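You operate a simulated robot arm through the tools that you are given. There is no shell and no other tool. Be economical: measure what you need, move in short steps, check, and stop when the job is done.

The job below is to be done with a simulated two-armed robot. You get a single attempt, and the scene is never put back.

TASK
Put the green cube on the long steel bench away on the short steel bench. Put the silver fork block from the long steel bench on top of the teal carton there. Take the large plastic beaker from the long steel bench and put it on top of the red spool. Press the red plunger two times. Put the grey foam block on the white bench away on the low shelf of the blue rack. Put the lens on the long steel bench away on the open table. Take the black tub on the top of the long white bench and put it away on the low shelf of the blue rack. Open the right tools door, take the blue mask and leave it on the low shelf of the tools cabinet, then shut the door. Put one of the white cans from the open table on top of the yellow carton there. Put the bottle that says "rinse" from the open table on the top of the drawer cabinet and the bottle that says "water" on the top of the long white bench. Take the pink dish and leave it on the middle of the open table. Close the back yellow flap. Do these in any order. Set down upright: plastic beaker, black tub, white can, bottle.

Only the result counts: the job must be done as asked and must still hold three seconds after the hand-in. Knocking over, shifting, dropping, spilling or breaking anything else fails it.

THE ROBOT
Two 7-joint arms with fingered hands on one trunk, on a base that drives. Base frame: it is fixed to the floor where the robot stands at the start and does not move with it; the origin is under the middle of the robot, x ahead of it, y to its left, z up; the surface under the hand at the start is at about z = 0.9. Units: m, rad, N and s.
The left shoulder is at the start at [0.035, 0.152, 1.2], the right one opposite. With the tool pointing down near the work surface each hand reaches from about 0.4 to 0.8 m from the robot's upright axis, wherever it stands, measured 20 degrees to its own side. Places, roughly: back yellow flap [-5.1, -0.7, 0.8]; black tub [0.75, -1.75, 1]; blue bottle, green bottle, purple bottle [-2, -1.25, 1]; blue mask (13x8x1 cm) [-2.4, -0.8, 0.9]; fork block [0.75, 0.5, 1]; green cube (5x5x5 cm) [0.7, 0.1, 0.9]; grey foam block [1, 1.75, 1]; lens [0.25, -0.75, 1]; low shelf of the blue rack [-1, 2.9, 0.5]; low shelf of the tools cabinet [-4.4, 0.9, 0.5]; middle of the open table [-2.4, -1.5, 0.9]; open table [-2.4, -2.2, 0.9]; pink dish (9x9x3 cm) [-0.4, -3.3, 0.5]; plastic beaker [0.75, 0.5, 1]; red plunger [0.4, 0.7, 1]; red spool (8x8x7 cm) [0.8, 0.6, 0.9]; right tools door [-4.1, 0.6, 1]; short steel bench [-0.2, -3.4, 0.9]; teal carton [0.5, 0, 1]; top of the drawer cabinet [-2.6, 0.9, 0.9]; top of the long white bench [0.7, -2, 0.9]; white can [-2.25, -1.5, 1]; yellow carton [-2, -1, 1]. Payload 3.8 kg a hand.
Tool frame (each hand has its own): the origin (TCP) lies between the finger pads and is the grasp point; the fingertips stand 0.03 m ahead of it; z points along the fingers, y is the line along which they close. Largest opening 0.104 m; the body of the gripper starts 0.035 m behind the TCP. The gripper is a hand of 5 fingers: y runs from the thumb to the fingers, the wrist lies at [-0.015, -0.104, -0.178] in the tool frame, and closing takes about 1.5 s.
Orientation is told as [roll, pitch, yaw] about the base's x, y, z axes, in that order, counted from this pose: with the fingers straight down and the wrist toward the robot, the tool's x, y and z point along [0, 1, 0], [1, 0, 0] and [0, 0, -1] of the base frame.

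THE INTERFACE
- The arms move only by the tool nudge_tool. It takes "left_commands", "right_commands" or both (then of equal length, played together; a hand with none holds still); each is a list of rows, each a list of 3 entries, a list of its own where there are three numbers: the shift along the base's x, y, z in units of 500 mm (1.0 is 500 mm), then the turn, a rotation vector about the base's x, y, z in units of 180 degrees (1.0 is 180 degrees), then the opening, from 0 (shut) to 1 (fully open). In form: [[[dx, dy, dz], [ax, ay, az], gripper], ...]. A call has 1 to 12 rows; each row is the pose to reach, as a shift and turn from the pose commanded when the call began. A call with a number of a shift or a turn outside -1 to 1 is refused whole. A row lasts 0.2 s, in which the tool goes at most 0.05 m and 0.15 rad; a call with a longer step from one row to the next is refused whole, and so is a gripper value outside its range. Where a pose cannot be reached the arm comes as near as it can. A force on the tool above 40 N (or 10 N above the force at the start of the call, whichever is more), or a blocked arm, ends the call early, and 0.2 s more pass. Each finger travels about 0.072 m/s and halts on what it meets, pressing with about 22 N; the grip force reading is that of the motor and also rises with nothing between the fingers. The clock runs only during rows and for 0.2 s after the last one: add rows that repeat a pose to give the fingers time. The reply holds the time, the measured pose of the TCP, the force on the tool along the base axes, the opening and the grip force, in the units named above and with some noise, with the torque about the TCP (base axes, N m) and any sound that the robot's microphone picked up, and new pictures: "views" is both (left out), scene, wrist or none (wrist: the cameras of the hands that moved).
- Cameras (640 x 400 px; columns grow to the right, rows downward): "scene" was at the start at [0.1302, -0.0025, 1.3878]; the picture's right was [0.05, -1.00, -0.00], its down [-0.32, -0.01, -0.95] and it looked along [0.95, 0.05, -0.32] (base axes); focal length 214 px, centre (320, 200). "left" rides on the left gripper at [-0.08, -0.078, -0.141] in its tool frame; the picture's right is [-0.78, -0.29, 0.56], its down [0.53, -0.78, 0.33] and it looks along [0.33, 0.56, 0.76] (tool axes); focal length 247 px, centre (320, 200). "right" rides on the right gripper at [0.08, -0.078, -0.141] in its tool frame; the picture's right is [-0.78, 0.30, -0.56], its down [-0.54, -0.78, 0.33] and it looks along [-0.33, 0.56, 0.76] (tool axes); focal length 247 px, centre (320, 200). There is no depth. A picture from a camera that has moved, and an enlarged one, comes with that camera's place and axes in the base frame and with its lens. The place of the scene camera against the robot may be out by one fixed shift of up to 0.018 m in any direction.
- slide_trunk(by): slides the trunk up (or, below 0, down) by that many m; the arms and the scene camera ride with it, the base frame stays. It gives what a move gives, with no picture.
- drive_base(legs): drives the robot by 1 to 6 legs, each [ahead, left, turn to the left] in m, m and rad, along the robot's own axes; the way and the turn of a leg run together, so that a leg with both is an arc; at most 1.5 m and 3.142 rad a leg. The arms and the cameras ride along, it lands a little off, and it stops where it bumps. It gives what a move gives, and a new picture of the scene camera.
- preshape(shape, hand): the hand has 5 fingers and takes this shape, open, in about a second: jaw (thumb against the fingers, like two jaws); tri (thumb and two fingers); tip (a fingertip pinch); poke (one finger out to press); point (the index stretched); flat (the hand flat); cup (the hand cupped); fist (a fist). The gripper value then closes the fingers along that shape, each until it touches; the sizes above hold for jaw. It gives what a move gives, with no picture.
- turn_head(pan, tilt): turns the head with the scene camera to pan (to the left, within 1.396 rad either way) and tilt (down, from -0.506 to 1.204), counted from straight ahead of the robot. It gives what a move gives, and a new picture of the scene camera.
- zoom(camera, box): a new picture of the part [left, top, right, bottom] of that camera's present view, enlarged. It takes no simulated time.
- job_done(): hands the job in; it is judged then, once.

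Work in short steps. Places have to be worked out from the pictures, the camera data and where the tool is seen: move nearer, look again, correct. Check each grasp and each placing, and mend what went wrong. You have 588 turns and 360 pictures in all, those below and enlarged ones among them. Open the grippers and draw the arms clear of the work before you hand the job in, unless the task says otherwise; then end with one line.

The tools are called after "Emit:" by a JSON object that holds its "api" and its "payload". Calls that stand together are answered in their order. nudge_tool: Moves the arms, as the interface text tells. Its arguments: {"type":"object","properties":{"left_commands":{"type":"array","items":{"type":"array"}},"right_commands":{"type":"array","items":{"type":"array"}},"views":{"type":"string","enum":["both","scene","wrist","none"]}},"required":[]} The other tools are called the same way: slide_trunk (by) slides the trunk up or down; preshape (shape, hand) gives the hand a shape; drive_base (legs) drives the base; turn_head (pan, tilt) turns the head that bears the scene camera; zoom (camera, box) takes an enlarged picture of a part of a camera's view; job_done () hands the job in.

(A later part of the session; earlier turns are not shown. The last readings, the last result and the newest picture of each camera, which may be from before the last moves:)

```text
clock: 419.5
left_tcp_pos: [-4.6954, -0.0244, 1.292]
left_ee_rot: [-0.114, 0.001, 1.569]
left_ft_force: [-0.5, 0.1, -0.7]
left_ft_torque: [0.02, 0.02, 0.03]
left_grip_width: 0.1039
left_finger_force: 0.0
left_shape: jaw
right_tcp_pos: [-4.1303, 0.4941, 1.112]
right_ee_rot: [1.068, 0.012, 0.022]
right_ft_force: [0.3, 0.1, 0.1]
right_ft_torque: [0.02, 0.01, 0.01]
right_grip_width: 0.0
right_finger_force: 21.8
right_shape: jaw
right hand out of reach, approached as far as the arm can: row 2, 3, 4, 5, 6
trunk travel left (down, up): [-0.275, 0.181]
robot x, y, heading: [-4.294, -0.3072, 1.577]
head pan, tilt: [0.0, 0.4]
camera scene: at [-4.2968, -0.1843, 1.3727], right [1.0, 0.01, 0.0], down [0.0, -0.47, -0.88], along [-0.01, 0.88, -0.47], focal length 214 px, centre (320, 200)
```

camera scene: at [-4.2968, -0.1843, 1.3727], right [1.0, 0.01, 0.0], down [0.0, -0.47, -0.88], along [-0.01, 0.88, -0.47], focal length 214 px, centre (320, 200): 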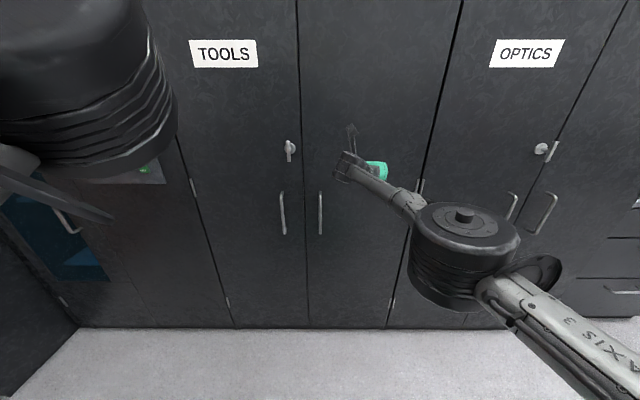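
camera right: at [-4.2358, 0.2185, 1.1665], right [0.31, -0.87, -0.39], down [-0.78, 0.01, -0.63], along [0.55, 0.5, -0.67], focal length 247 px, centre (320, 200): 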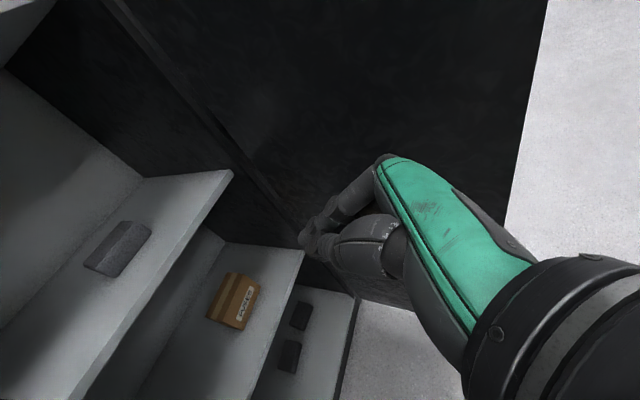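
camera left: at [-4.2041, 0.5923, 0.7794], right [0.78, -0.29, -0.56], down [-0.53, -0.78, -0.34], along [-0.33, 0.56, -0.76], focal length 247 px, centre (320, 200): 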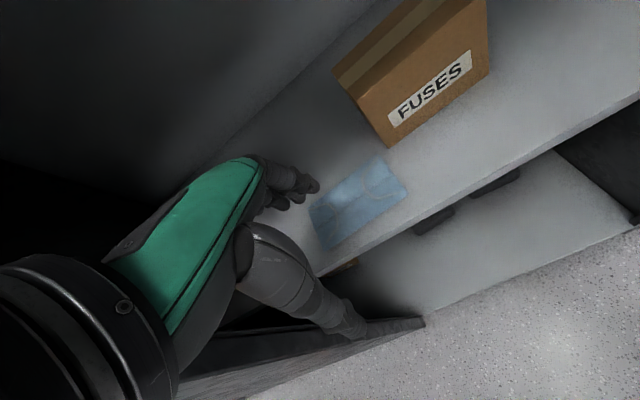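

The door looks closed. I press once gently by driving 6 cm forward to be sure it is fully shut.

Emit:
{"api": "drive_base", "payload": {"legs": [[0.06, 0, 0]]}}

Emit:
{"api": "zoom", "payload": {"camera": "scene", "box": [220, 0, 460, 340]}}

```text
clock: 420.5
left_tcp_pos: [-4.6964, 0.0264, 1.2925]
left_ee_rot: [-0.114, -0.005, 1.57]
left_ft_force: [0.0, -0.5, 0.2]
left_ft_torque: [0.05, -0.01, 0.02]
left_grip_width: 0.104
left_finger_force: 0.1
left_shape: jaw
right_tcp_pos: [-4.1332, 0.5473, 1.1166]
right_ee_rot: [1.073, 0.012, 0.024]
right_ft_force: [-0.4, 0.4, 0.7]
right_ft_torque: [-0.02, 0.0, 0.02]
right_grip_width: 0.0
right_finger_force: 21.8
right_shape: jaw
trunk travel left (down, up): [-0.275, 0.181]
robot x, y, heading: [-4.2911, -0.2508, 1.581]
head pan, tilt: [0.0, 0.4]
camera scene: at [-4.2977, -0.1327, 1.3736], right [1.0, 0.01, 0.0], down [0.0, -0.46, -0.89], along [-0.01, 0.89, -0.46], focal length 214 px, centre (320, 200)
```

scene: 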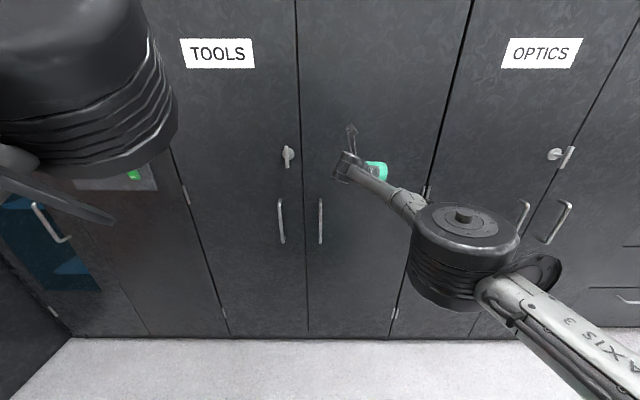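

```text
1.18 times, centred on (340, 170) of scene
camera zoom: at [-4.2977, -0.1327, 1.3736], right [1.0, 0.01, 0.0], down [0.0, -0.46, -0.89], along [-0.01, 0.89, -0.46], focal length 252 px, centre (296, 235)
```

zoom: 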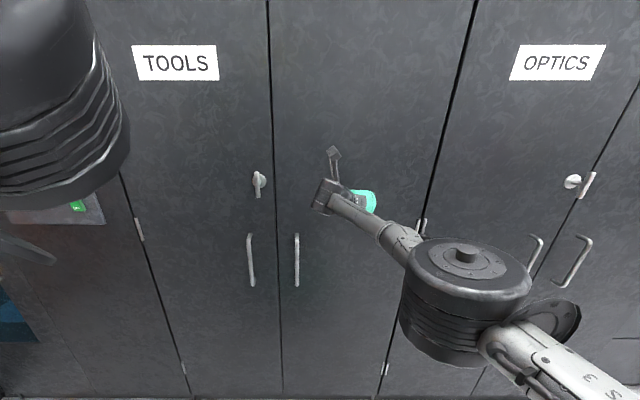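

Flush, but I verify by pressing a further 3 cm.

Emit:
{"api": "drive_base", "payload": {"legs": [[0.03, 0, 0]]}}

```text
clock: 421.5
left_tcp_pos: [-4.6958, 0.0614, 1.2915]
left_ee_rot: [-0.113, 0.001, 1.568]
left_ft_force: [-0.2, -0.5, -0.8]
left_ft_torque: [-0.01, -0.01, -0.03]
left_grip_width: 0.1041
left_finger_force: 0.2
left_shape: jaw
right_tcp_pos: [-4.1287, 0.5792, 1.1129]
right_ee_rot: [1.066, 0.01, 0.008]
right_ft_force: [0.4, 0.1, 0.3]
right_ft_torque: [0.0, -0.02, 0.01]
right_grip_width: 0.0
right_finger_force: 21.8
right_shape: jaw
trunk travel left (down, up): [-0.275, 0.181]
robot x, y, heading: [-4.2901, -0.2206, 1.578]
head pan, tilt: [0.0, 0.4]
stopped in leg 1: the force on the tool passed its limit at 63 N (the readings are from after the stop); the commanded pose is now the measured one
camera scene: at [-4.2977, -0.0979, 1.3727], right [1.0, 0.0, 0.0], down [0.0, -0.47, -0.88], along [0.0, 0.88, -0.47], focal length 214 px, centre (320, 200)
```

scene: 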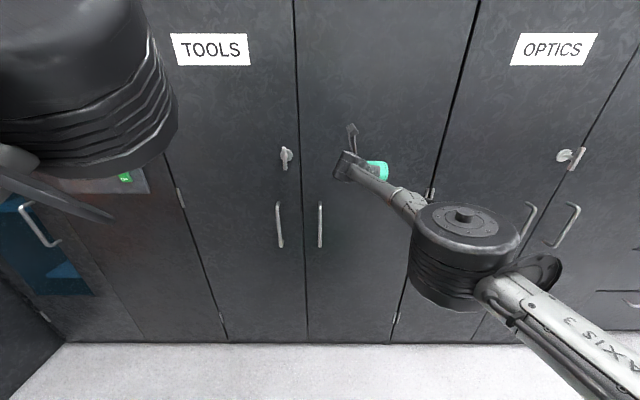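

The door is firmly shut. I retract the hand and turn west to look for the yellow flap.

Emit:
{"api": "nudge_tool", "payload": {"right_commands": [[[0, -0.09, 0], [0, 0, 0], 0], [[0, -0.18, 0], [0, 0, 0], 0], [[0.0, -0.27, 0], [0, 0, 0], 0], [[0, -0.36, 0], [0, 0, 0], 0], [[0, -0.45, 0.02], [0, 0, 0], 0], [[0, -0.54, 0.04], [0, 0, 0], 0], [[0, -0.6, 0.06], [0, 0, 0], 0.5]], "views": "none"}}

Emit:
{"api": "drive_base", "payload": {"legs": [[0.08, 0, 0], [0, 0, 1.56]]}}

Emit:
{"api": "turn_head", "payload": {"pan": 0.5, "tilt": 0.4}}

```text
clock: 423.1
left_tcp_pos: [-4.6958, 0.0613, 1.293]
left_ee_rot: [-0.114, 0.0, 1.568]
left_ft_force: [-0.4, 0.0, -0.1]
left_ft_torque: [0.05, 0.02, 0.01]
left_grip_width: 0.1039
left_finger_force: 0.2
left_shape: jaw
right_tcp_pos: [-4.1288, 0.2801, 1.1423]
right_ee_rot: [1.066, 0.01, 0.005]
right_ft_force: [0.6, -1.3, 0.2]
right_ft_torque: [0.0, -0.01, 0.01]
right_grip_width: 0.0505
right_finger_force: 0.0
right_shape: jaw
trunk travel left (down, up): [-0.275, 0.181]
robot x, y, heading: [-4.2952, -0.2248, 1.572]
head pan, tilt: [0.0, 0.4]
```

```text
clock: 427.9
left_tcp_pos: [-4.5864, -0.5411, 1.2926]
left_ee_rot: [-0.113, 0.0, 3.116]
left_ft_force: [1.0, 0.5, -0.1]
left_ft_torque: [0.03, -0.04, 0.02]
left_grip_width: 0.104
left_finger_force: 0.2
left_shape: jaw
right_tcp_pos: [-4.795, 0.0308, 1.1414]
right_ee_rot: [1.066, 0.008, 1.556]
right_ft_force: [0.1, 0.6, -0.2]
right_ft_torque: [0.0, -0.03, -0.04]
right_grip_width: 0.0516
right_finger_force: 0.0
right_shape: jaw
trunk travel left (down, up): [-0.275, 0.181]
robot x, y, heading: [-4.2928, -0.1443, 3.124]
head pan, tilt: [0.0, 0.4]
camera scene: at [-4.4301, -0.1493, 1.3727], right [0.02, 1.0, 0.0], down [0.47, -0.01, -0.88], along [-0.88, 0.02, -0.47], focal length 214 px, centre (320, 200)
```

scene: 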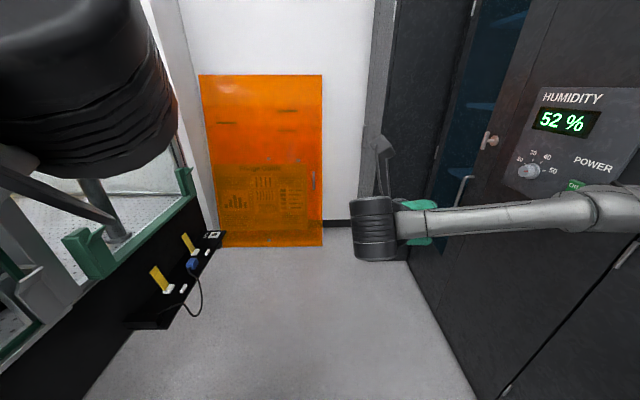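

```text
clock: 428.8
left_tcp_pos: [-4.5868, -0.5406, 1.2913]
left_ee_rot: [-0.113, 0.0, 3.118]
left_ft_force: [-0.2, 0.3, -0.7]
left_ft_torque: [0.01, 0.02, -0.02]
left_grip_width: 0.1041
left_finger_force: 0.0
left_shape: jaw
right_tcp_pos: [-4.7946, 0.0298, 1.1414]
right_ee_rot: [1.067, 0.009, 1.555]
right_ft_force: [0.1, 0.5, -0.6]
right_ft_torque: [0.02, -0.01, -0.03]
right_grip_width: 0.0519
right_finger_force: 0.1
right_shape: jaw
trunk travel left (down, up): [-0.275, 0.181]
robot x, y, heading: [-4.2944, -0.1455, 3.123]
head pan, tilt: [0.499, 0.4]
camera scene: at [-4.4197, -0.1939, 1.3737], right [-0.46, 0.89, -0.04], down [0.42, 0.18, -0.89], along [-0.78, -0.43, -0.46], focal length 214 px, centre (320, 200)
```

scene: 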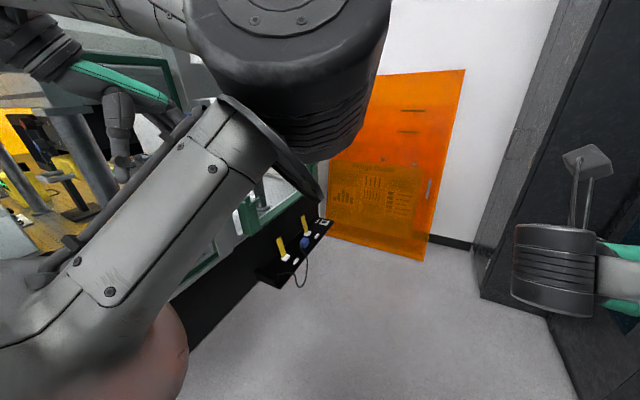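

Two small yellow flaps sit on a black bracket along the enclosure's side. I look closer.

Emit:
{"api": "turn_head", "payload": {"pan": 0.15, "tilt": 0.55}}

Emit:
{"api": "zoom", "payload": {"camera": "scene", "box": [140, 140, 320, 320]}}

```text
clock: 429.6
left_tcp_pos: [-4.5856, -0.5402, 1.2918]
left_ee_rot: [-0.113, -0.001, 3.117]
left_ft_force: [-0.4, 0.4, 0.0]
left_ft_torque: [-0.02, 0.02, 0.05]
left_grip_width: 0.1038
left_finger_force: 0.0
left_shape: jaw
right_tcp_pos: [-4.7931, 0.0301, 1.142]
right_ee_rot: [1.067, 0.009, 1.555]
right_ft_force: [0.1, 0.1, 0.5]
right_ft_torque: [-0.01, 0.0, 0.0]
right_grip_width: 0.0518
right_finger_force: 0.0
right_shape: jaw
trunk travel left (down, up): [-0.275, 0.181]
robot x, y, heading: [-4.2933, -0.1418, 3.12]
head pan, tilt: [0.15, 0.55]
camera scene: at [-4.4253, -0.1629, 1.3594], right [-0.13, 0.99, -0.01], down [0.59, 0.07, -0.8], along [-0.8, -0.11, -0.59], focal length 214 px, centre (320, 200)
```

scene: 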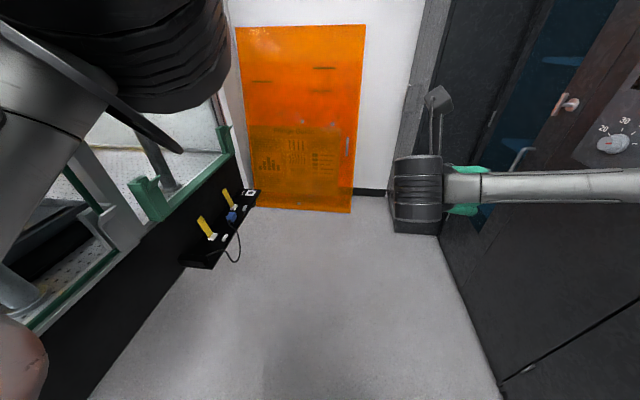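

```text
2.22 times, centred on (230, 230) of scene
camera zoom: at [-4.4253, -0.1629, 1.3594], right [-0.13, 0.99, -0.01], down [0.59, 0.07, -0.8], along [-0.8, -0.11, -0.59], focal length 477 px, centre (520, 133)
```

zoom: 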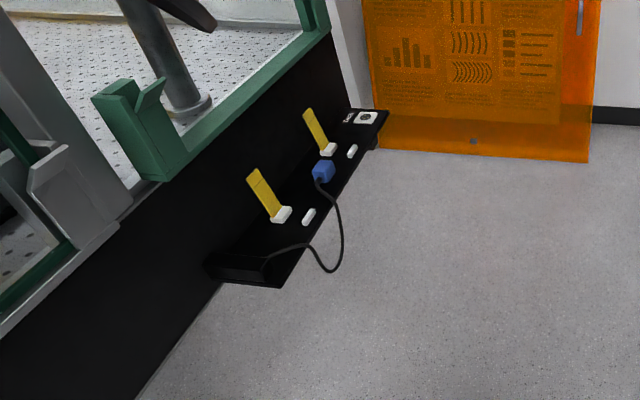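

The far (back) yellow flap stands open at about (−5.11, −0.64), hinge near z 0.78. I drive west and then turn to face it.

Emit:
{"api": "drive_base", "payload": {"legs": [[0.7, -0.11, 0]]}}

Emit:
{"api": "nudge_tool", "payload": {"right_commands": [[[0.04, 0, 0.06], [0, 0, 0], 1], [[0.08, 0, 0.12], [0, 0, 0], 1], [[0.1, 0, 0.18], [0, 0, 0], 1]], "views": "none"}}

Emit:
{"api": "drive_base", "payload": {"legs": [[0, 0, 1.57]]}}

Emit:
{"api": "turn_head", "payload": {"pan": 0, "tilt": 0.8}}

```text
clock: 433.6
left_tcp_pos: [-5.2998, -0.418, 1.2923]
left_ee_rot: [-0.113, 0.001, 3.115]
left_ft_force: [0.5, 0.3, 0.5]
left_ft_torque: [-0.02, -0.01, 0.02]
left_grip_width: 0.1041
left_finger_force: 0.2
left_shape: jaw
right_tcp_pos: [-5.5057, 0.1545, 1.1421]
right_ee_rot: [1.066, 0.009, 1.556]
right_ft_force: [0.4, 0.5, -0.2]
right_ft_torque: [-0.03, 0.0, 0.01]
right_grip_width: 0.0521
right_finger_force: 0.1
right_shape: jaw
trunk travel left (down, up): [-0.275, 0.181]
robot x, y, heading: [-5.0059, -0.0239, 3.124]
head pan, tilt: [0.15, 0.55]
camera scene: at [-5.1371, -0.0397, 1.3595], right [-0.13, 0.99, -0.01], down [0.59, 0.07, -0.8], along [-0.8, -0.11, -0.59], focal length 214 px, centre (320, 200)
```

scene: 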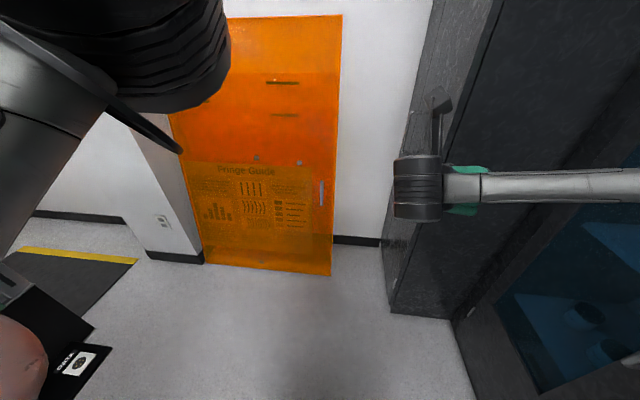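

```text
clock: 434.4
left_tcp_pos: [-5.2992, -0.4175, 1.2922]
left_ee_rot: [-0.114, 0.001, 3.116]
left_ft_force: [-0.3, -0.5, -0.3]
left_ft_torque: [0.0, -0.01, -0.01]
left_grip_width: 0.1044
left_finger_force: 0.0
left_shape: jaw
right_tcp_pos: [-5.455, 0.1522, 1.2323]
right_ee_rot: [1.065, 0.008, 1.554]
right_ft_force: [-0.8, -0.1, 0.1]
right_ft_torque: [0.04, 0.01, 0.02]
right_grip_width: 0.1034
right_finger_force: 0.1
right_shape: jaw
trunk travel left (down, up): [-0.275, 0.181]
robot x, y, heading: [-5.0063, -0.0191, 3.123]
head pan, tilt: [0.15, 0.55]
```

```text
clock: 438.7
left_tcp_pos: [-4.5945, -0.2959, 1.2918]
left_ee_rot: [-0.114, -0.001, -1.551]
left_ft_force: [0.0, -0.3, 0.3]
left_ft_torque: [0.01, -0.03, 0.01]
left_grip_width: 0.1039
left_finger_force: 0.0
left_shape: jaw
right_tcp_pos: [-5.1575, -0.4784, 1.2331]
right_ee_rot: [1.067, 0.01, -3.112]
right_ft_force: [0.6, -0.2, -1.2]
right_ft_torque: [-0.01, -0.01, 0.0]
right_grip_width: 0.1037
right_finger_force: 0.0
right_shape: jaw
trunk travel left (down, up): [-0.275, 0.181]
robot x, y, heading: [-5.0033, -0.018, -1.543]
head pan, tilt: [0.15, 0.55]
camera scene: at [-4.9929, -0.156, 1.3594], right [-0.98, -0.18, -0.01], down [-0.09, 0.59, -0.8], along [0.15, -0.79, -0.59], focal length 214 px, centre (320, 200)
```

scene: 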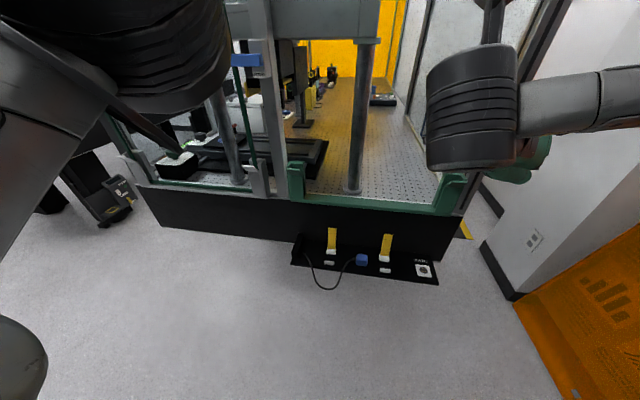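

```text
clock: 439.5
left_tcp_pos: [-4.5947, -0.2965, 1.2924]
left_ee_rot: [-0.114, 0.0, -1.552]
left_ft_force: [0.1, -0.2, 0.3]
left_ft_torque: [0.01, 0.06, -0.01]
left_grip_width: 0.1039
left_finger_force: 0.0
left_shape: jaw
right_tcp_pos: [-5.158, -0.4783, 1.2323]
right_ee_rot: [1.065, 0.007, -3.111]
right_ft_force: [0.1, -0.7, 0.4]
right_ft_torque: [0.0, 0.01, 0.0]
right_grip_width: 0.1038
right_finger_force: 0.0
right_shape: jaw
trunk travel left (down, up): [-0.275, 0.181]
robot x, y, heading: [-5.007, -0.0213, -1.543]
head pan, tilt: [0.0, 0.799]
camera scene: at [-5.0065, -0.1464, 1.3388], right [-1.0, -0.03, 0.0], down [-0.02, 0.77, -0.63], along [0.02, -0.63, -0.78], focal length 214 px, centre (320, 200)
```

scene: 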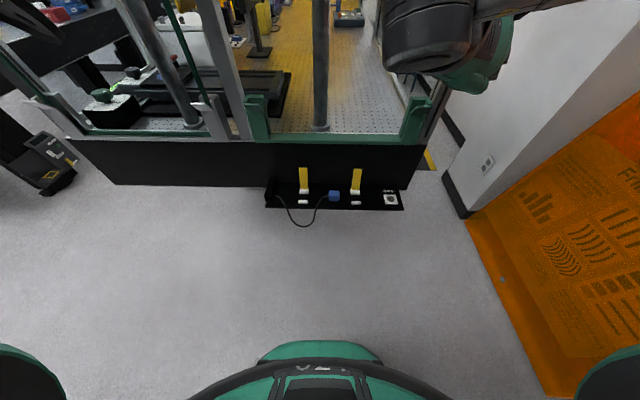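

Now facing both flaps; the right one here is the back one (x≈−5.11). I enlarge it.

Emit:
{"api": "zoom", "payload": {"camera": "scene", "box": [260, 140, 420, 240]}}

```text
4.00 times, centred on (340, 190) of scene
camera zoom: at [-5.0065, -0.1464, 1.3388], right [-1.0, -0.03, 0.0], down [-0.02, 0.77, -0.63], along [0.02, -0.63, -0.78], focal length 858 px, centre (240, 240)
```

zoom: 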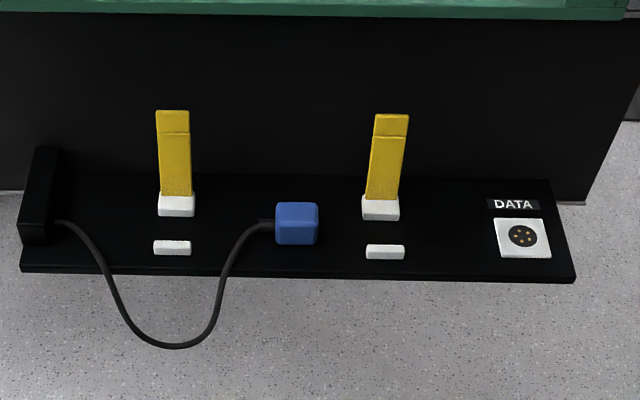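

The hinge is at (−5.112, −0.641, 0.775) and the flap's top at (−5.113, −0.662, 0.864). I bring the right hand in front of it, partly open, to pinch its edges.

Emit:
{"api": "nudge_tool", "payload": {"right_commands": [[[0.02, 0.02, -0.08], [0, 0, 0], 0.8], [[0.04, 0.02, -0.16], [0, 0, 0], 0.7], [[0.06, 0.02, -0.24], [0, 0, 0], 0.6], [[0.08, 0.02, -0.32], [0, 0, 0], 0.6], [[0.09, 0, -0.41], [0, 0, 0], 0.6], [[0.09, -0.02, -0.5], [0, 0, 0], 0.6], [[0.09, -0.06, -0.59], [0, 0, 0], 0.6], [[0.09, -0.1, -0.66], [0, 0, 0], 0.6], [[0.09, -0.11, -0.71], [0, 0, 0], 0.6]], "views": "both"}}

```text
clock: 441.5
left_tcp_pos: [-4.5955, -0.2977, 1.2911]
left_ee_rot: [-0.115, 0.0, -1.55]
left_ft_force: [-0.1, 0.5, -0.8]
left_ft_torque: [0.0, 0.0, 0.0]
left_grip_width: 0.1042
left_finger_force: 0.1
left_shape: jaw
right_tcp_pos: [-5.1161, -0.5357, 0.8776]
right_ee_rot: [1.066, 0.009, -3.112]
right_ft_force: [0.8, 0.4, -0.6]
right_ft_torque: [0.03, 0.01, 0.04]
right_grip_width: 0.0628
right_finger_force: 0.0
right_shape: jaw
trunk travel left (down, up): [-0.275, 0.181]
robot x, y, heading: [-5.0068, -0.0202, -1.552]
head pan, tilt: [0.0, 0.799]
camera scene: at [-5.0066, -0.1465, 1.3388], right [-1.0, -0.03, 0.0], down [-0.02, 0.78, -0.63], along [0.02, -0.63, -0.78], focal length 214 px, centre (320, 200)
camera right: at [-5.0413, -0.4483, 1.0153], right [-0.32, 0.85, -0.41], down [0.78, -0.01, -0.62], along [-0.53, -0.52, -0.66], focal length 247 px, centre (320, 200)
```

scene: 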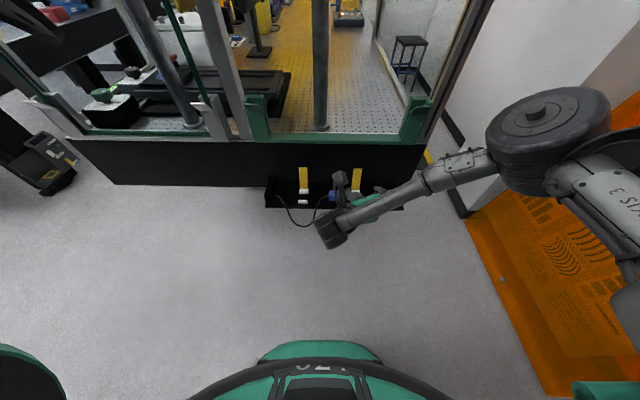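
right: 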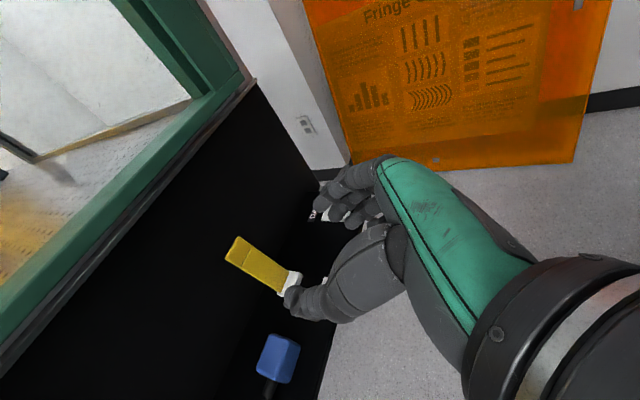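

Consistent. I advance so the flap is between thumb and fingers.

Emit:
{"api": "nudge_tool", "payload": {"right_commands": [[[0.006, -0.06, -0.04], [0, 0, 0], 0.6], [[0.01, -0.12, -0.07], [0, 0, 0], 0.6], [[0.01, -0.18, -0.085], [0, 0, 0], 0.6], [[0.01, -0.205, -0.085], [0, 0, 0], 0.6], [[0.01, -0.205, -0.085], [0, 0, 0], 0.6]], "views": "wrist"}}

```text
clock: 442.7
left_tcp_pos: [-4.5947, -0.2965, 1.2928]
left_ee_rot: [-0.113, 0.0, -1.552]
left_ft_force: [0.4, -0.2, -0.3]
left_ft_torque: [-0.02, 0.0, -0.02]
left_grip_width: 0.104
left_finger_force: 0.1
left_shape: jaw
right_tcp_pos: [-5.1082, -0.6359, 0.8331]
right_ee_rot: [1.067, 0.01, -3.112]
right_ft_force: [0.3, 0.8, -0.8]
right_ft_torque: [0.0, 0.03, 0.0]
right_grip_width: 0.0628
right_finger_force: 0.0
right_shape: jaw
trunk travel left (down, up): [-0.275, 0.181]
robot x, y, heading: [-5.0062, -0.0206, -1.543]
head pan, tilt: [0.0, 0.799]
camera right: at [-5.0346, -0.5482, 0.9728], right [-0.32, 0.85, -0.41], down [0.78, -0.01, -0.62], along [-0.53, -0.52, -0.67], focal length 247 px, centre (320, 200)
```

right: 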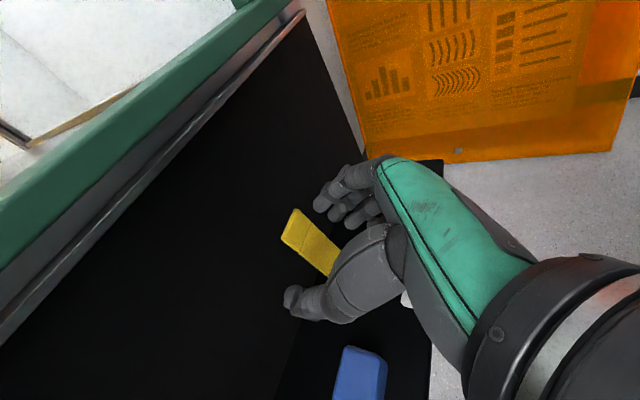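

The flap is between thumb and fingers. I close to pinch its edges.

Emit:
{"api": "nudge_tool", "payload": {"right_commands": [[[0, 0, 0], [0, 0, 0], 0.45], [[0, 0, 0], [0, 0, 0], 0.3], [[0, 0, 0], [0, 0, 0], 0.2], [[0, 0, 0], [0, 0, 0], 0.1], [[0, 0, 0], [0, 0, 0], 0.1], [[0, 0, 0], [0, 0, 0], 0.1]], "views": "wrist"}}

```text
clock: 444.1
left_tcp_pos: [-4.5961, -0.2943, 1.2929]
left_ee_rot: [-0.114, 0.001, -1.552]
left_ft_force: [0.1, -0.7, -0.3]
left_ft_torque: [-0.01, 0.05, -0.02]
left_grip_width: 0.1039
left_finger_force: 0.1
left_shape: jaw
right_tcp_pos: [-5.1083, -0.6337, 0.8339]
right_ee_rot: [1.066, 0.01, -3.111]
right_ft_force: [-4.0, 9.1, 1.7]
right_ft_torque: [0.11, -0.07, -0.01]
right_grip_width: 0.021
right_finger_force: 22.3
right_shape: jaw
trunk travel left (down, up): [-0.275, 0.181]
robot x, y, heading: [-5.0029, -0.0217, -1.552]
head pan, tilt: [0.0, 0.799]
camera right: at [-5.035, -0.5467, 0.9732], right [-0.32, 0.85, -0.41], down [0.78, -0.01, -0.62], along [-0.53, -0.52, -0.67], focal length 247 px, centre (320, 200)
```

right: 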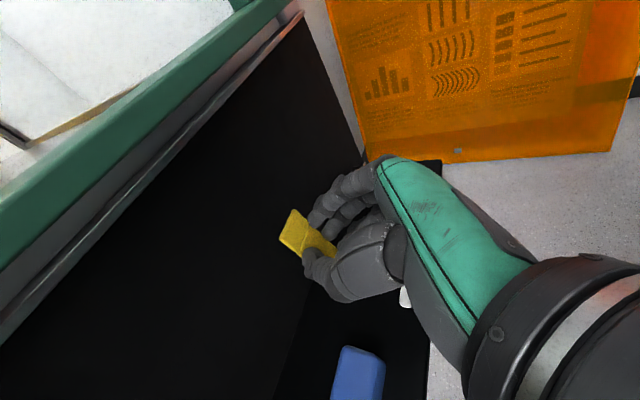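

Pinched. I move it along its arc toward me and down to about 45°.

Emit:
{"api": "nudge_tool", "payload": {"right_commands": [[[0, 0.03, 0.0], [0, 0, 0], 0.1], [[0, 0.06, -0.005], [0, 0, 0], 0.1], [[0, 0.085, -0.018], [0, 0, 0], 0.1], [[0, 0.106, -0.034], [0, 0, 0], 0.1], [[0, 0.12, -0.05], [0, 0, 0], 0.1], [[0, 0.12, -0.05], [0, 0, 0], 0.1]], "views": "both"}}

```text
clock: 445.5
left_tcp_pos: [-4.5979, -0.2985, 1.2935]
left_ee_rot: [-0.112, 0.002, -1.55]
left_ft_force: [0.8, -0.1, 0.4]
left_ft_torque: [0.02, 0.02, 0.0]
left_grip_width: 0.104
left_finger_force: 0.0
left_shape: jaw
right_tcp_pos: [-5.1141, -0.5752, 0.8106]
right_ee_rot: [1.065, 0.007, -3.115]
right_ft_force: [-10.3, -2.0, -0.3]
right_ft_torque: [0.01, 0.05, -0.24]
right_grip_width: 0.0162
right_finger_force: 22.3
right_shape: jaw
trunk travel left (down, up): [-0.275, 0.181]
robot x, y, heading: [-5.0044, -0.0235, -1.545]
head pan, tilt: [0.0, 0.799]
camera scene: at [-5.0082, -0.1468, 1.3388], right [-1.0, -0.03, 0.0], down [-0.02, 0.78, -0.63], along [0.02, -0.63, -0.78], focal length 214 px, centre (320, 200)
camera right: at [-5.0384, -0.4874, 0.9484], right [-0.32, 0.85, -0.41], down [0.78, -0.01, -0.62], along [-0.54, -0.52, -0.67], focal length 247 px, centre (320, 200)
```

scene: 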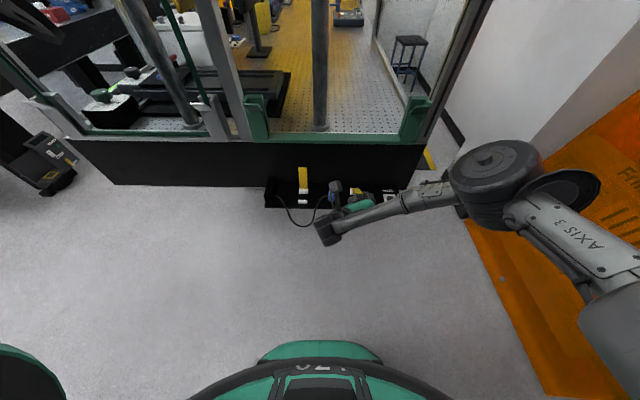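
right: 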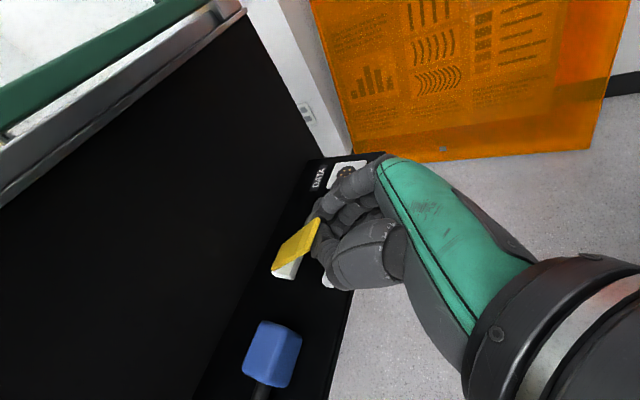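

The flap has come down over toward the catch. I lower a little more, then open and press it from above.

Emit:
{"api": "nudge_tool", "payload": {"right_commands": [[[0, 0.012, -0.02], [0, 0, 0], 0.1], [[0, 0.02, -0.04], [0, 0, 0], 0.1], [[0, 0.02, -0.04], [0, 0, 0], 0.3], [[0, 0.02, -0.04], [0, 0, 0], 0.5], [[0, 0.02, -0.04], [0, 0, 0], 0.6], [[0, 0.06, 0.0], [0, 0, 0], 0.6], [[0, 0.1, 0.06], [0, 0, 0], 0.6], [[0, 0.12, 0.14], [0, 0, 0], 0.6]], "views": "wrist"}}

```text
clock: 447.3
left_tcp_pos: [-4.5951, -0.2959, 1.2923]
left_ee_rot: [-0.114, 0.0, -1.552]
left_ft_force: [0.4, 0.2, 0.0]
left_ft_torque: [0.0, -0.01, -0.02]
left_grip_width: 0.104
left_finger_force: 0.1
left_shape: jaw
right_tcp_pos: [-5.1096, -0.5152, 0.881]
right_ee_rot: [1.067, 0.009, -3.111]
right_ft_force: [-0.3, -0.3, 0.4]
right_ft_torque: [-0.02, 0.03, 0.02]
right_grip_width: 0.062
right_finger_force: 0.0
right_shape: jaw
trunk travel left (down, up): [-0.275, 0.181]
robot x, y, heading: [-5.0057, -0.0211, -1.548]
head pan, tilt: [0.0, 0.799]
camera right: at [-5.0349, -0.4281, 1.019], right [-0.32, 0.85, -0.41], down [0.78, -0.01, -0.62], along [-0.54, -0.52, -0.67], focal length 247 px, centre (320, 200)
```

right: 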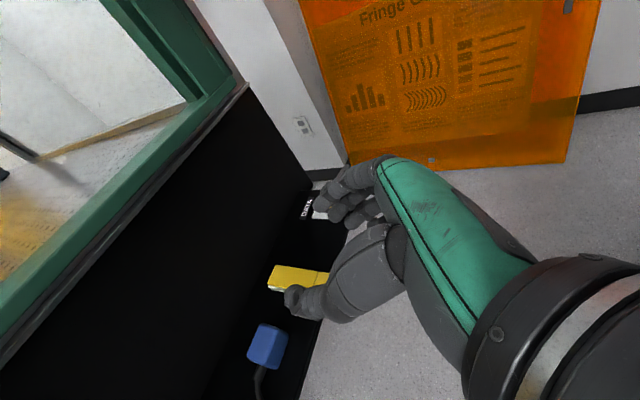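

The flap looks lying down. I lift the hand aside to see it with the head camera.

Emit:
{"api": "nudge_tool", "payload": {"right_commands": [[[-0.06, 0.02, 0.06], [0, 0, 0], 0.3], [[-0.14, 0.04, 0.1], [0, 0, 0], 0], [[-0.22, 0.06, 0.14], [0, 0, 0], 0], [[-0.3, 0.06, 0.16], [0, 0, 0], 0]], "views": "none"}}

Emit:
{"api": "zoom", "payload": {"camera": "scene", "box": [260, 140, 420, 240]}}

```text
clock: 448.3
left_tcp_pos: [-4.5969, -0.2966, 1.2931]
left_ee_rot: [-0.113, -0.001, -1.554]
left_ft_force: [-0.6, 0.5, -0.1]
left_ft_torque: [0.0, 0.01, -0.02]
left_grip_width: 0.1041
left_finger_force: 0.1
left_shape: jaw
right_tcp_pos: [-5.26, -0.487, 0.9639]
right_ee_rot: [1.067, 0.011, -3.112]
right_ft_force: [1.1, -0.3, 0.0]
right_ft_torque: [-0.02, 0.02, 0.01]
right_grip_width: 0.0
right_finger_force: 22.4
right_shape: jaw
trunk travel left (down, up): [-0.275, 0.181]
robot x, y, heading: [-5.0056, -0.0231, -1.542]
head pan, tilt: [0.0, 0.799]
```

```text
4.00 times, centred on (340, 190) of scene
camera zoom: at [-5.0082, -0.1454, 1.3389], right [-1.0, -0.03, 0.0], down [-0.02, 0.77, -0.63], along [0.02, -0.63, -0.77], focal length 858 px, centre (240, 240)
```

zoom: 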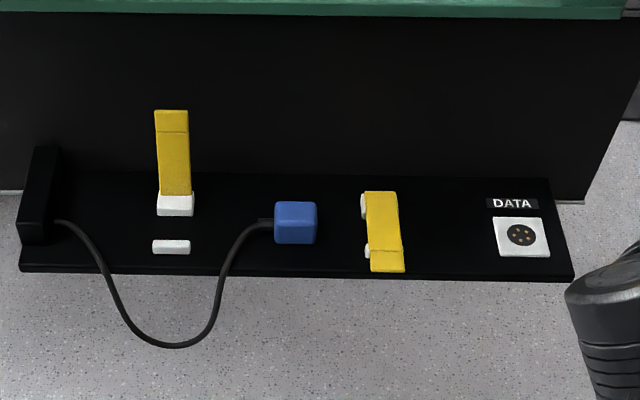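

The flap lies over its catch. I press it down gently with the fist to make sure it is fully closed.

Emit:
{"api": "nudge_tool", "payload": {"right_commands": [[[0.09, -0.03, -0.0], [0, 0, 0], 0], [[0.18, -0.06, -0.02], [0, 0, 0], 0], [[0.26, -0.1, -0.05], [0, 0, 0], 0], [[0.294, -0.146, -0.1], [0, 0, 0], 0], [[0.294, -0.146, -0.14], [0, 0, 0], 0], [[0.294, -0.146, -0.16], [0, 0, 0], 0], [[0.294, -0.146, -0.18], [0, 0, 0], 0], [[0.294, -0.146, -0.2], [0, 0, 0], 0], [[0.294, -0.146, -0.22], [0, 0, 0], 0], [[0.294, -0.146, -0.24], [0, 0, 0], 0], [[0.294, -0.146, -0.26], [0, 0, 0], 0], [[0.294, -0.146, -0.28], [0, 0, 0], 0]], "views": "wrist"}}

```text
clock: 450.9
left_tcp_pos: [-4.5955, -0.2971, 1.2919]
left_ee_rot: [-0.113, 0.0, -1.552]
left_ft_force: [0.4, -0.2, 0.3]
left_ft_torque: [-0.03, -0.02, -0.01]
left_grip_width: 0.1041
left_finger_force: 0.1
left_shape: jaw
right_tcp_pos: [-5.1099, -0.5614, 0.822]
right_ee_rot: [1.066, 0.009, -3.113]
right_ft_force: [-0.2, -0.4, -0.7]
right_ft_torque: [0.02, 0.01, 0.0]
right_grip_width: 0.0
right_finger_force: 22.2
right_shape: jaw
trunk travel left (down, up): [-0.275, 0.181]
robot x, y, heading: [-5.0057, -0.0189, -1.547]
head pan, tilt: [0.0, 0.799]
camera right: at [-5.0352, -0.4739, 0.9599], right [-0.32, 0.85, -0.41], down [0.78, -0.01, -0.62], along [-0.53, -0.52, -0.67], focal length 247 px, centre (320, 200)
```

right: 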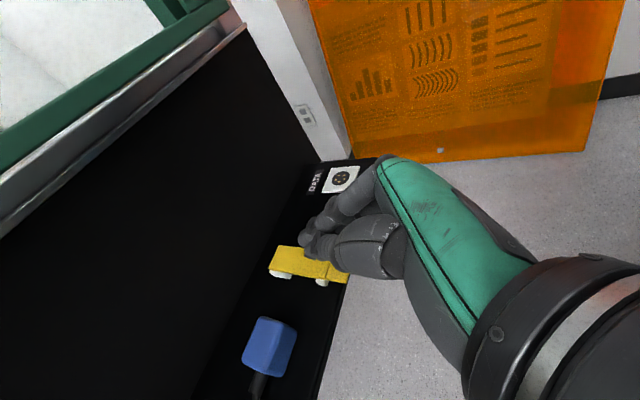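

The flap spans hinge and catch. I press further until I feel contact.

Emit:
{"api": "nudge_tool", "payload": {"right_commands": [[[0, 0, -0.01], [0, 0, 0], 0], [[0, 0, -0.02], [0, 0, 0], 0], [[0, 0, -0.03], [0, 0, 0], 0], [[0, 0, -0.04], [0, 0, 0], 0], [[0, 0, -0.05], [0, 0, 0], 0], [[0, 0, -0.06], [0, 0, 0], 0]], "views": "none"}}

```text
clock: 452.2
left_tcp_pos: [-4.5948, -0.2946, 1.2921]
left_ee_rot: [-0.113, -0.002, -1.553]
left_ft_force: [-0.1, -0.2, -0.3]
left_ft_torque: [-0.01, -0.02, 0.02]
left_grip_width: 0.1041
left_finger_force: 0.0
left_shape: jaw
right_tcp_pos: [-5.1127, -0.564, 0.8046]
right_ee_rot: [1.094, 0.006, -3.117]
right_ft_force: [-3.0, 5.0, 23.1]
right_ft_torque: [0.1, 0.05, 0.02]
right_grip_width: 0.0
right_finger_force: 22.2
right_shape: jaw
trunk travel left (down, up): [-0.275, 0.181]
robot x, y, heading: [-5.0067, -0.0183, -1.545]
head pan, tilt: [0.0, 0.799]
stopped in row 6 (right hand): the force on the tool passed its limit at 42 N (the readings are from after the stop); the commanded pose is now the measured one
```

Pressed with 42 N. I lift off and check the flap once more.

Emit:
{"api": "nudge_tool", "payload": {"right_commands": [[[0, 0.02, 0.06], [0, 0, 0], 0], [[-0.04, 0.06, 0.12], [0, 0, 0], 0], [[-0.1, 0.1, 0.18], [0, 0, 0], 0], [[-0.16, 0.12, 0.25], [0, 0, 0], 0], [[-0.2, 0.14, 0.33], [0, 0, 0], 0], [[-0.24, 0.16, 0.41], [0, 0, 0], 0], [[-0.26, 0.16, 0.5], [0, 0, 0], 0], [[-0.26, 0.16, 0.59], [0, 0, 0], 0]], "views": "none"}}

Emit:
{"api": "zoom", "payload": {"camera": "scene", "box": [260, 140, 420, 240]}}

```text
clock: 454.0
left_tcp_pos: [-4.5959, -0.2978, 1.2917]
left_ee_rot: [-0.114, -0.001, -1.552]
left_ft_force: [0.4, -0.1, 0.0]
left_ft_torque: [-0.01, -0.02, -0.03]
left_grip_width: 0.1041
left_finger_force: 0.2
left_shape: jaw
right_tcp_pos: [-5.2381, -0.4839, 1.0923]
right_ee_rot: [1.081, 0.008, -3.115]
right_ft_force: [0.1, -0.2, -0.6]
right_ft_torque: [0.0, -0.02, 0.0]
right_grip_width: 0.0
right_finger_force: 22.4
right_shape: jaw
trunk travel left (down, up): [-0.275, 0.181]
robot x, y, heading: [-5.007, -0.02, -1.543]
head pan, tilt: [0.0, 0.799]
```

```text
4.00 times, centred on (340, 190) of scene
camera zoom: at [-5.0064, -0.146, 1.3389], right [-1.0, -0.03, 0.0], down [-0.02, 0.77, -0.63], along [0.02, -0.63, -0.78], focal length 858 px, centre (240, 240)
```

zoom: 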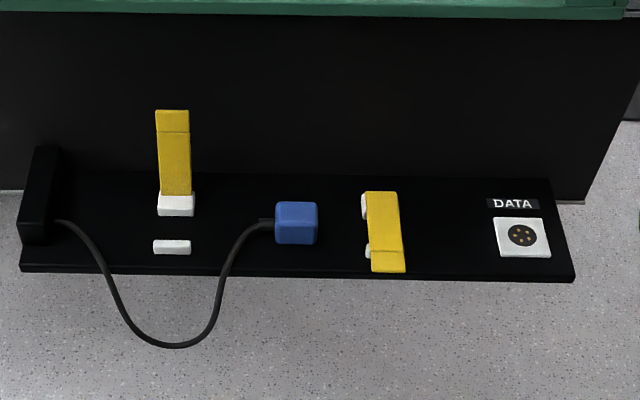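

The back flap is closed. Remaining: WATER bottle and black tub. I turn east and drive back along the aisle past the open table.

Emit:
{"api": "drive_base", "payload": {"legs": [[0, 0, 1.543], [1.5, 0.02, 0], [1.5, 0, 0]]}}

```text
refused: leg 2 is longer than a leg can be; nothing moved
```

Emit:
{"api": "drive_base", "payload": {"legs": [[0, 0, 1.543], [1.45, 0.02, 0], [1.45, 0, 0]]}}

```text
clock: 471.8
left_tcp_pos: [-1.8268, 0.4961, 1.2917]
left_ee_rot: [-0.113, -0.001, 0.013]
left_ft_force: [0.2, -0.1, 0.7]
left_ft_torque: [-0.02, -0.04, -0.03]
left_grip_width: 0.104
left_finger_force: 0.1
left_shape: jaw
right_tcp_pos: [-1.643, -0.1479, 1.0915]
right_ee_rot: [1.081, 0.007, -1.55]
right_ft_force: [-0.8, 0.8, 0.1]
right_ft_torque: [0.0, -0.01, -0.06]
right_grip_width: 0.0001
right_finger_force: 21.9
right_shape: jaw
trunk travel left (down, up): [-0.275, 0.181]
robot x, y, heading: [-2.1052, 0.0893, 0.021]
head pan, tilt: [0.0, 0.799]
camera scene: at [-1.9922, 0.0817, 1.3389], right [0.02, -1.0, 0.0], down [-0.78, -0.02, -0.63], along [0.63, 0.01, -0.78], focal length 214 px, centre (320, 200)
```

scene: 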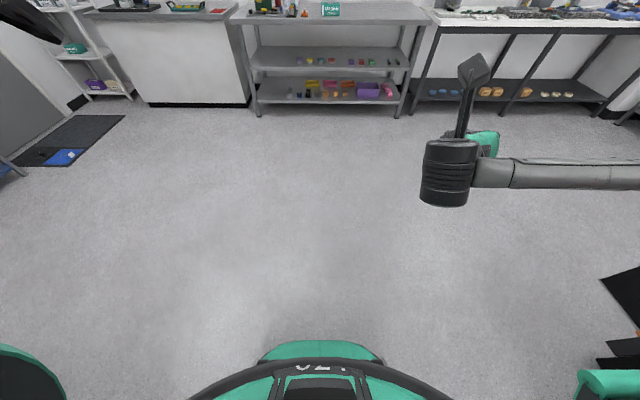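

Clear way. I continue east, then turn to face the open table near the WATER bottle.

Emit:
{"api": "drive_base", "payload": {"legs": [[0.95, 0, 0], [0, 0, 1.56], [0, 0, 1.56], [0, 1.13, 0]]}}

Emit:
{"api": "turn_head", "payload": {"pan": 0.1, "tilt": 0.5}}

```text
clock: 489.7
left_tcp_pos: [-1.5033, -1.4094, 1.2924]
left_ee_rot: [-0.114, -0.002, 3.078]
left_ft_force: [0.4, -0.5, -0.2]
left_ft_torque: [-0.01, 0.01, 0.02]
left_grip_width: 0.104
left_finger_force: 0.1
left_shape: jaw
right_tcp_pos: [-1.6381, -0.7517, 1.0917]
right_ee_rot: [1.082, 0.008, 1.517]
right_ft_force: [0.0, -0.1, 0.3]
right_ft_torque: [0.0, 0.01, 0.0]
right_grip_width: 0.0
right_finger_force: 22.0
right_shape: jaw
trunk travel left (down, up): [-0.275, 0.181]
robot x, y, heading: [-1.1937, -1.0216, 3.084]
head pan, tilt: [0.0, 0.799]
camera scene: at [-1.3178, -1.0247, 1.3388], right [0.06, 1.0, 0.0], down [0.77, -0.04, -0.63], along [-0.63, 0.03, -0.78], focal length 214 px, centre (320, 200)
```

scene: 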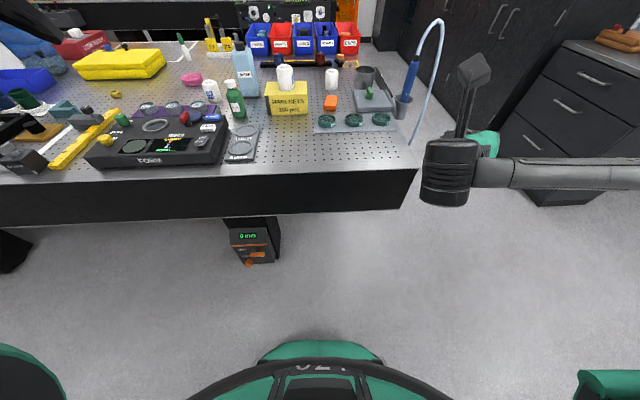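

```text
clock: 490.5
left_tcp_pos: [-1.5046, -1.41, 1.2915]
left_ee_rot: [-0.114, 0.0, 3.079]
left_ft_force: [0.6, 0.6, 0.2]
left_ft_torque: [-0.03, 0.01, -0.02]
left_grip_width: 0.104
left_finger_force: 0.1
left_shape: jaw
right_tcp_pos: [-1.6401, -0.7547, 1.0919]
right_ee_rot: [1.081, 0.009, 1.514]
right_ft_force: [0.4, 0.5, 0.3]
right_ft_torque: [0.02, 0.01, 0.04]
right_grip_width: 0.0
right_finger_force: 22.3
right_shape: jaw
trunk travel left (down, up): [-0.275, 0.181]
robot x, y, heading: [-1.195, -1.0231, 3.092]
head pan, tilt: [0.099, 0.499]
camera scene: at [-1.3304, -1.0336, 1.3637], right [-0.04, 1.0, -0.01], down [0.55, 0.02, -0.83], along [-0.83, -0.04, -0.55], focal length 214 px, centre (320, 200)
```

scene: 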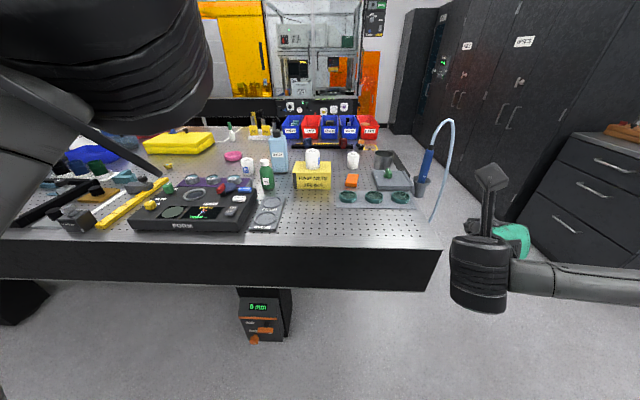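

I raise/tuck the right hand away from the hose, square the left hand, and drive closer.

Emit:
{"api": "nudge_tool", "payload": {"right_commands": [[[0.0, -0.05, 0.06], [0, 0, 0], 0], [[0.02, -0.1, 0.12], [0, 0, 0], 0], [[0.04, -0.16, 0.18], [0, 0, 0], 0], [[0.06, -0.22, 0.24], [0, 0, 0], 0], [[0.06, -0.26, 0.3], [0, 0, 0], 0]], "left_commands": [[[0, 0.02, 0], [-0.018, 0, 0], 1], [[0, 0.04, 0], [-0.0366, 0, 0], 1], [[-0.02, 0.06, 0], [-0.0366, 0, 0], 1], [[-0.04, 0.08, 0], [-0.0366, 0, 0], 1], [[-0.06, 0.1, 0], [-0.0366, 0, 0], 1]], "views": "none"}}

Emit:
{"api": "drive_base", "payload": {"legs": [[0.31, 0, 0.05]]}}

```text
clock: 491.7
left_tcp_pos: [-1.5237, -1.4177, 1.2971]
left_ee_rot: [-0.001, 0.005, 3.079]
left_ft_force: [-0.4, -0.4, -0.2]
left_ft_torque: [0.02, 0.01, 0.02]
left_grip_width: 0.1039
left_finger_force: 0.0
left_shape: jaw
left hand out of reach, approached as far as the arm can: row 1, 2, 3, 4, 5
right_tcp_pos: [-1.6077, -0.8859, 1.2397]
right_ee_rot: [1.082, 0.006, 1.514]
right_ft_force: [0.7, -0.8, -0.1]
right_ft_torque: [0.0, 0.03, 0.05]
right_grip_width: 0.0001
right_finger_force: 21.5
right_shape: jaw
trunk travel left (down, up): [-0.275, 0.181]
robot x, y, heading: [-1.1972, -1.0228, 3.083]
head pan, tilt: [0.099, 0.499]
```

```text
clock: 493.9
left_tcp_pos: [-1.8225, -1.4244, 1.297]
left_ee_rot: [0.003, 0.007, 3.132]
left_ft_force: [-0.2, 0.3, 0.0]
left_ft_torque: [-0.01, 0.0, 0.01]
left_grip_width: 0.1039
left_finger_force: 0.0
left_shape: jaw
right_tcp_pos: [-1.9352, -0.8977, 1.241]
right_ee_rot: [1.085, 0.008, 1.567]
right_ft_force: [0.4, -0.3, 0.1]
right_ft_torque: [0.01, -0.01, -0.03]
right_grip_width: 0.0
right_finger_force: 21.7
right_shape: jaw
trunk travel left (down, up): [-0.275, 0.181]
robot x, y, heading: [-1.5151, -1.0162, 3.14]
head pan, tilt: [0.099, 0.499]
camera scene: at [-1.6506, -1.0308, 1.3641], right [-0.1, 1.0, -0.01], down [0.55, 0.05, -0.83], along [-0.83, -0.08, -0.55], focal length 214 px, centre (320, 200)
```

scene: 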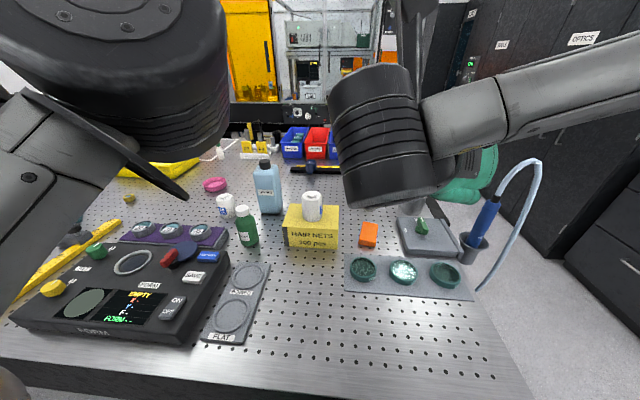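

Bottle cap at about (−2.222, −1.254). I bring the left hand above it.

Emit:
{"api": "nudge_tool", "payload": {"left_commands": [[[-0.08, 0.03, 0], [0, 0, 0], 1], [[-0.17, 0.07, 0], [0, 0, 0], 1], [[-0.26, 0.11, 0], [0, 0, 0], 1], [[-0.35, 0.15, 0], [0, 0, 0], 1], [[-0.44, 0.19, -0.02], [0, 0, 0], 1], [[-0.53, 0.23, -0.04], [0, 0, 0], 1], [[-0.62, 0.27, -0.06], [0, 0, 0], 1], [[-0.7, 0.31, -0.08], [0, 0, 0], 1], [[-0.75, 0.34, -0.1], [0, 0, 0], 1], [[-0.75, 0.34, -0.1], [0, 0, 0], 1]], "views": "wrist"}}

```text
refused: row 5 steps farther than a row can; nothing moved
```

Emit:
{"api": "nudge_tool", "payload": {"left_commands": [[[-0.08, 0.03, 0], [0, 0, 0], 1], [[-0.16, 0.07, 0], [0, 0, 0], 1], [[-0.24, 0.11, 0], [0, 0, 0], 1], [[-0.32, 0.15, 0], [0, 0, 0], 1], [[-0.4, 0.19, -0.02], [0, 0, 0], 1], [[-0.48, 0.23, -0.04], [0, 0, 0], 1], [[-0.56, 0.27, -0.06], [0, 0, 0], 1], [[-0.64, 0.31, -0.08], [0, 0, 0], 1], [[-0.71, 0.34, -0.1], [0, 0, 0], 1], [[-0.74, 0.34, -0.1], [0, 0, 0], 1], [[-0.74, 0.34, -0.1], [0, 0, 0], 1]], "views": "wrist"}}

```text
clock: 496.3
left_tcp_pos: [-2.1961, -1.2547, 1.2483]
left_ee_rot: [0.004, 0.006, 3.13]
left_ft_force: [0.6, -0.1, -0.2]
left_ft_torque: [0.0, 0.01, -0.02]
left_grip_width: 0.1041
left_finger_force: 0.1
left_shape: jaw
left hand out of reach, approached as far as the arm can: row 1, 2, 3, 4, 5
right_tcp_pos: [-1.9373, -0.8976, 1.2396]
right_ee_rot: [1.082, 0.008, 1.567]
right_ft_force: [-0.1, 0.2, 0.8]
right_ft_torque: [0.0, 0.02, 0.0]
right_grip_width: 0.0001
right_finger_force: 22.0
right_shape: jaw
trunk travel left (down, up): [-0.275, 0.181]
robot x, y, heading: [-1.5167, -1.0152, 3.139]
head pan, tilt: [0.099, 0.499]
camera left: at [-2.1179, -1.1754, 1.3892], right [0.31, 0.77, -0.56], down [0.77, -0.54, -0.33], along [-0.55, -0.33, -0.76], focal length 247 px, centre (320, 200)
```

left: 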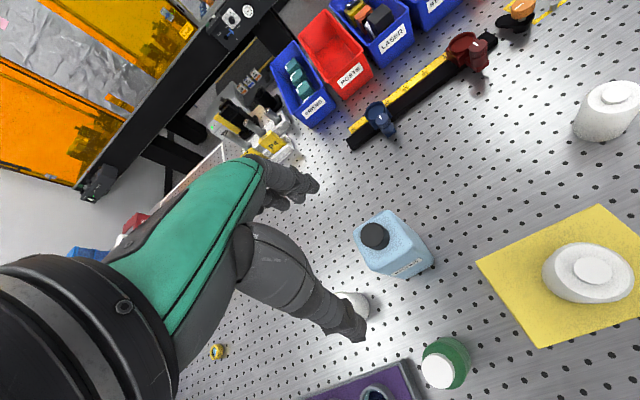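

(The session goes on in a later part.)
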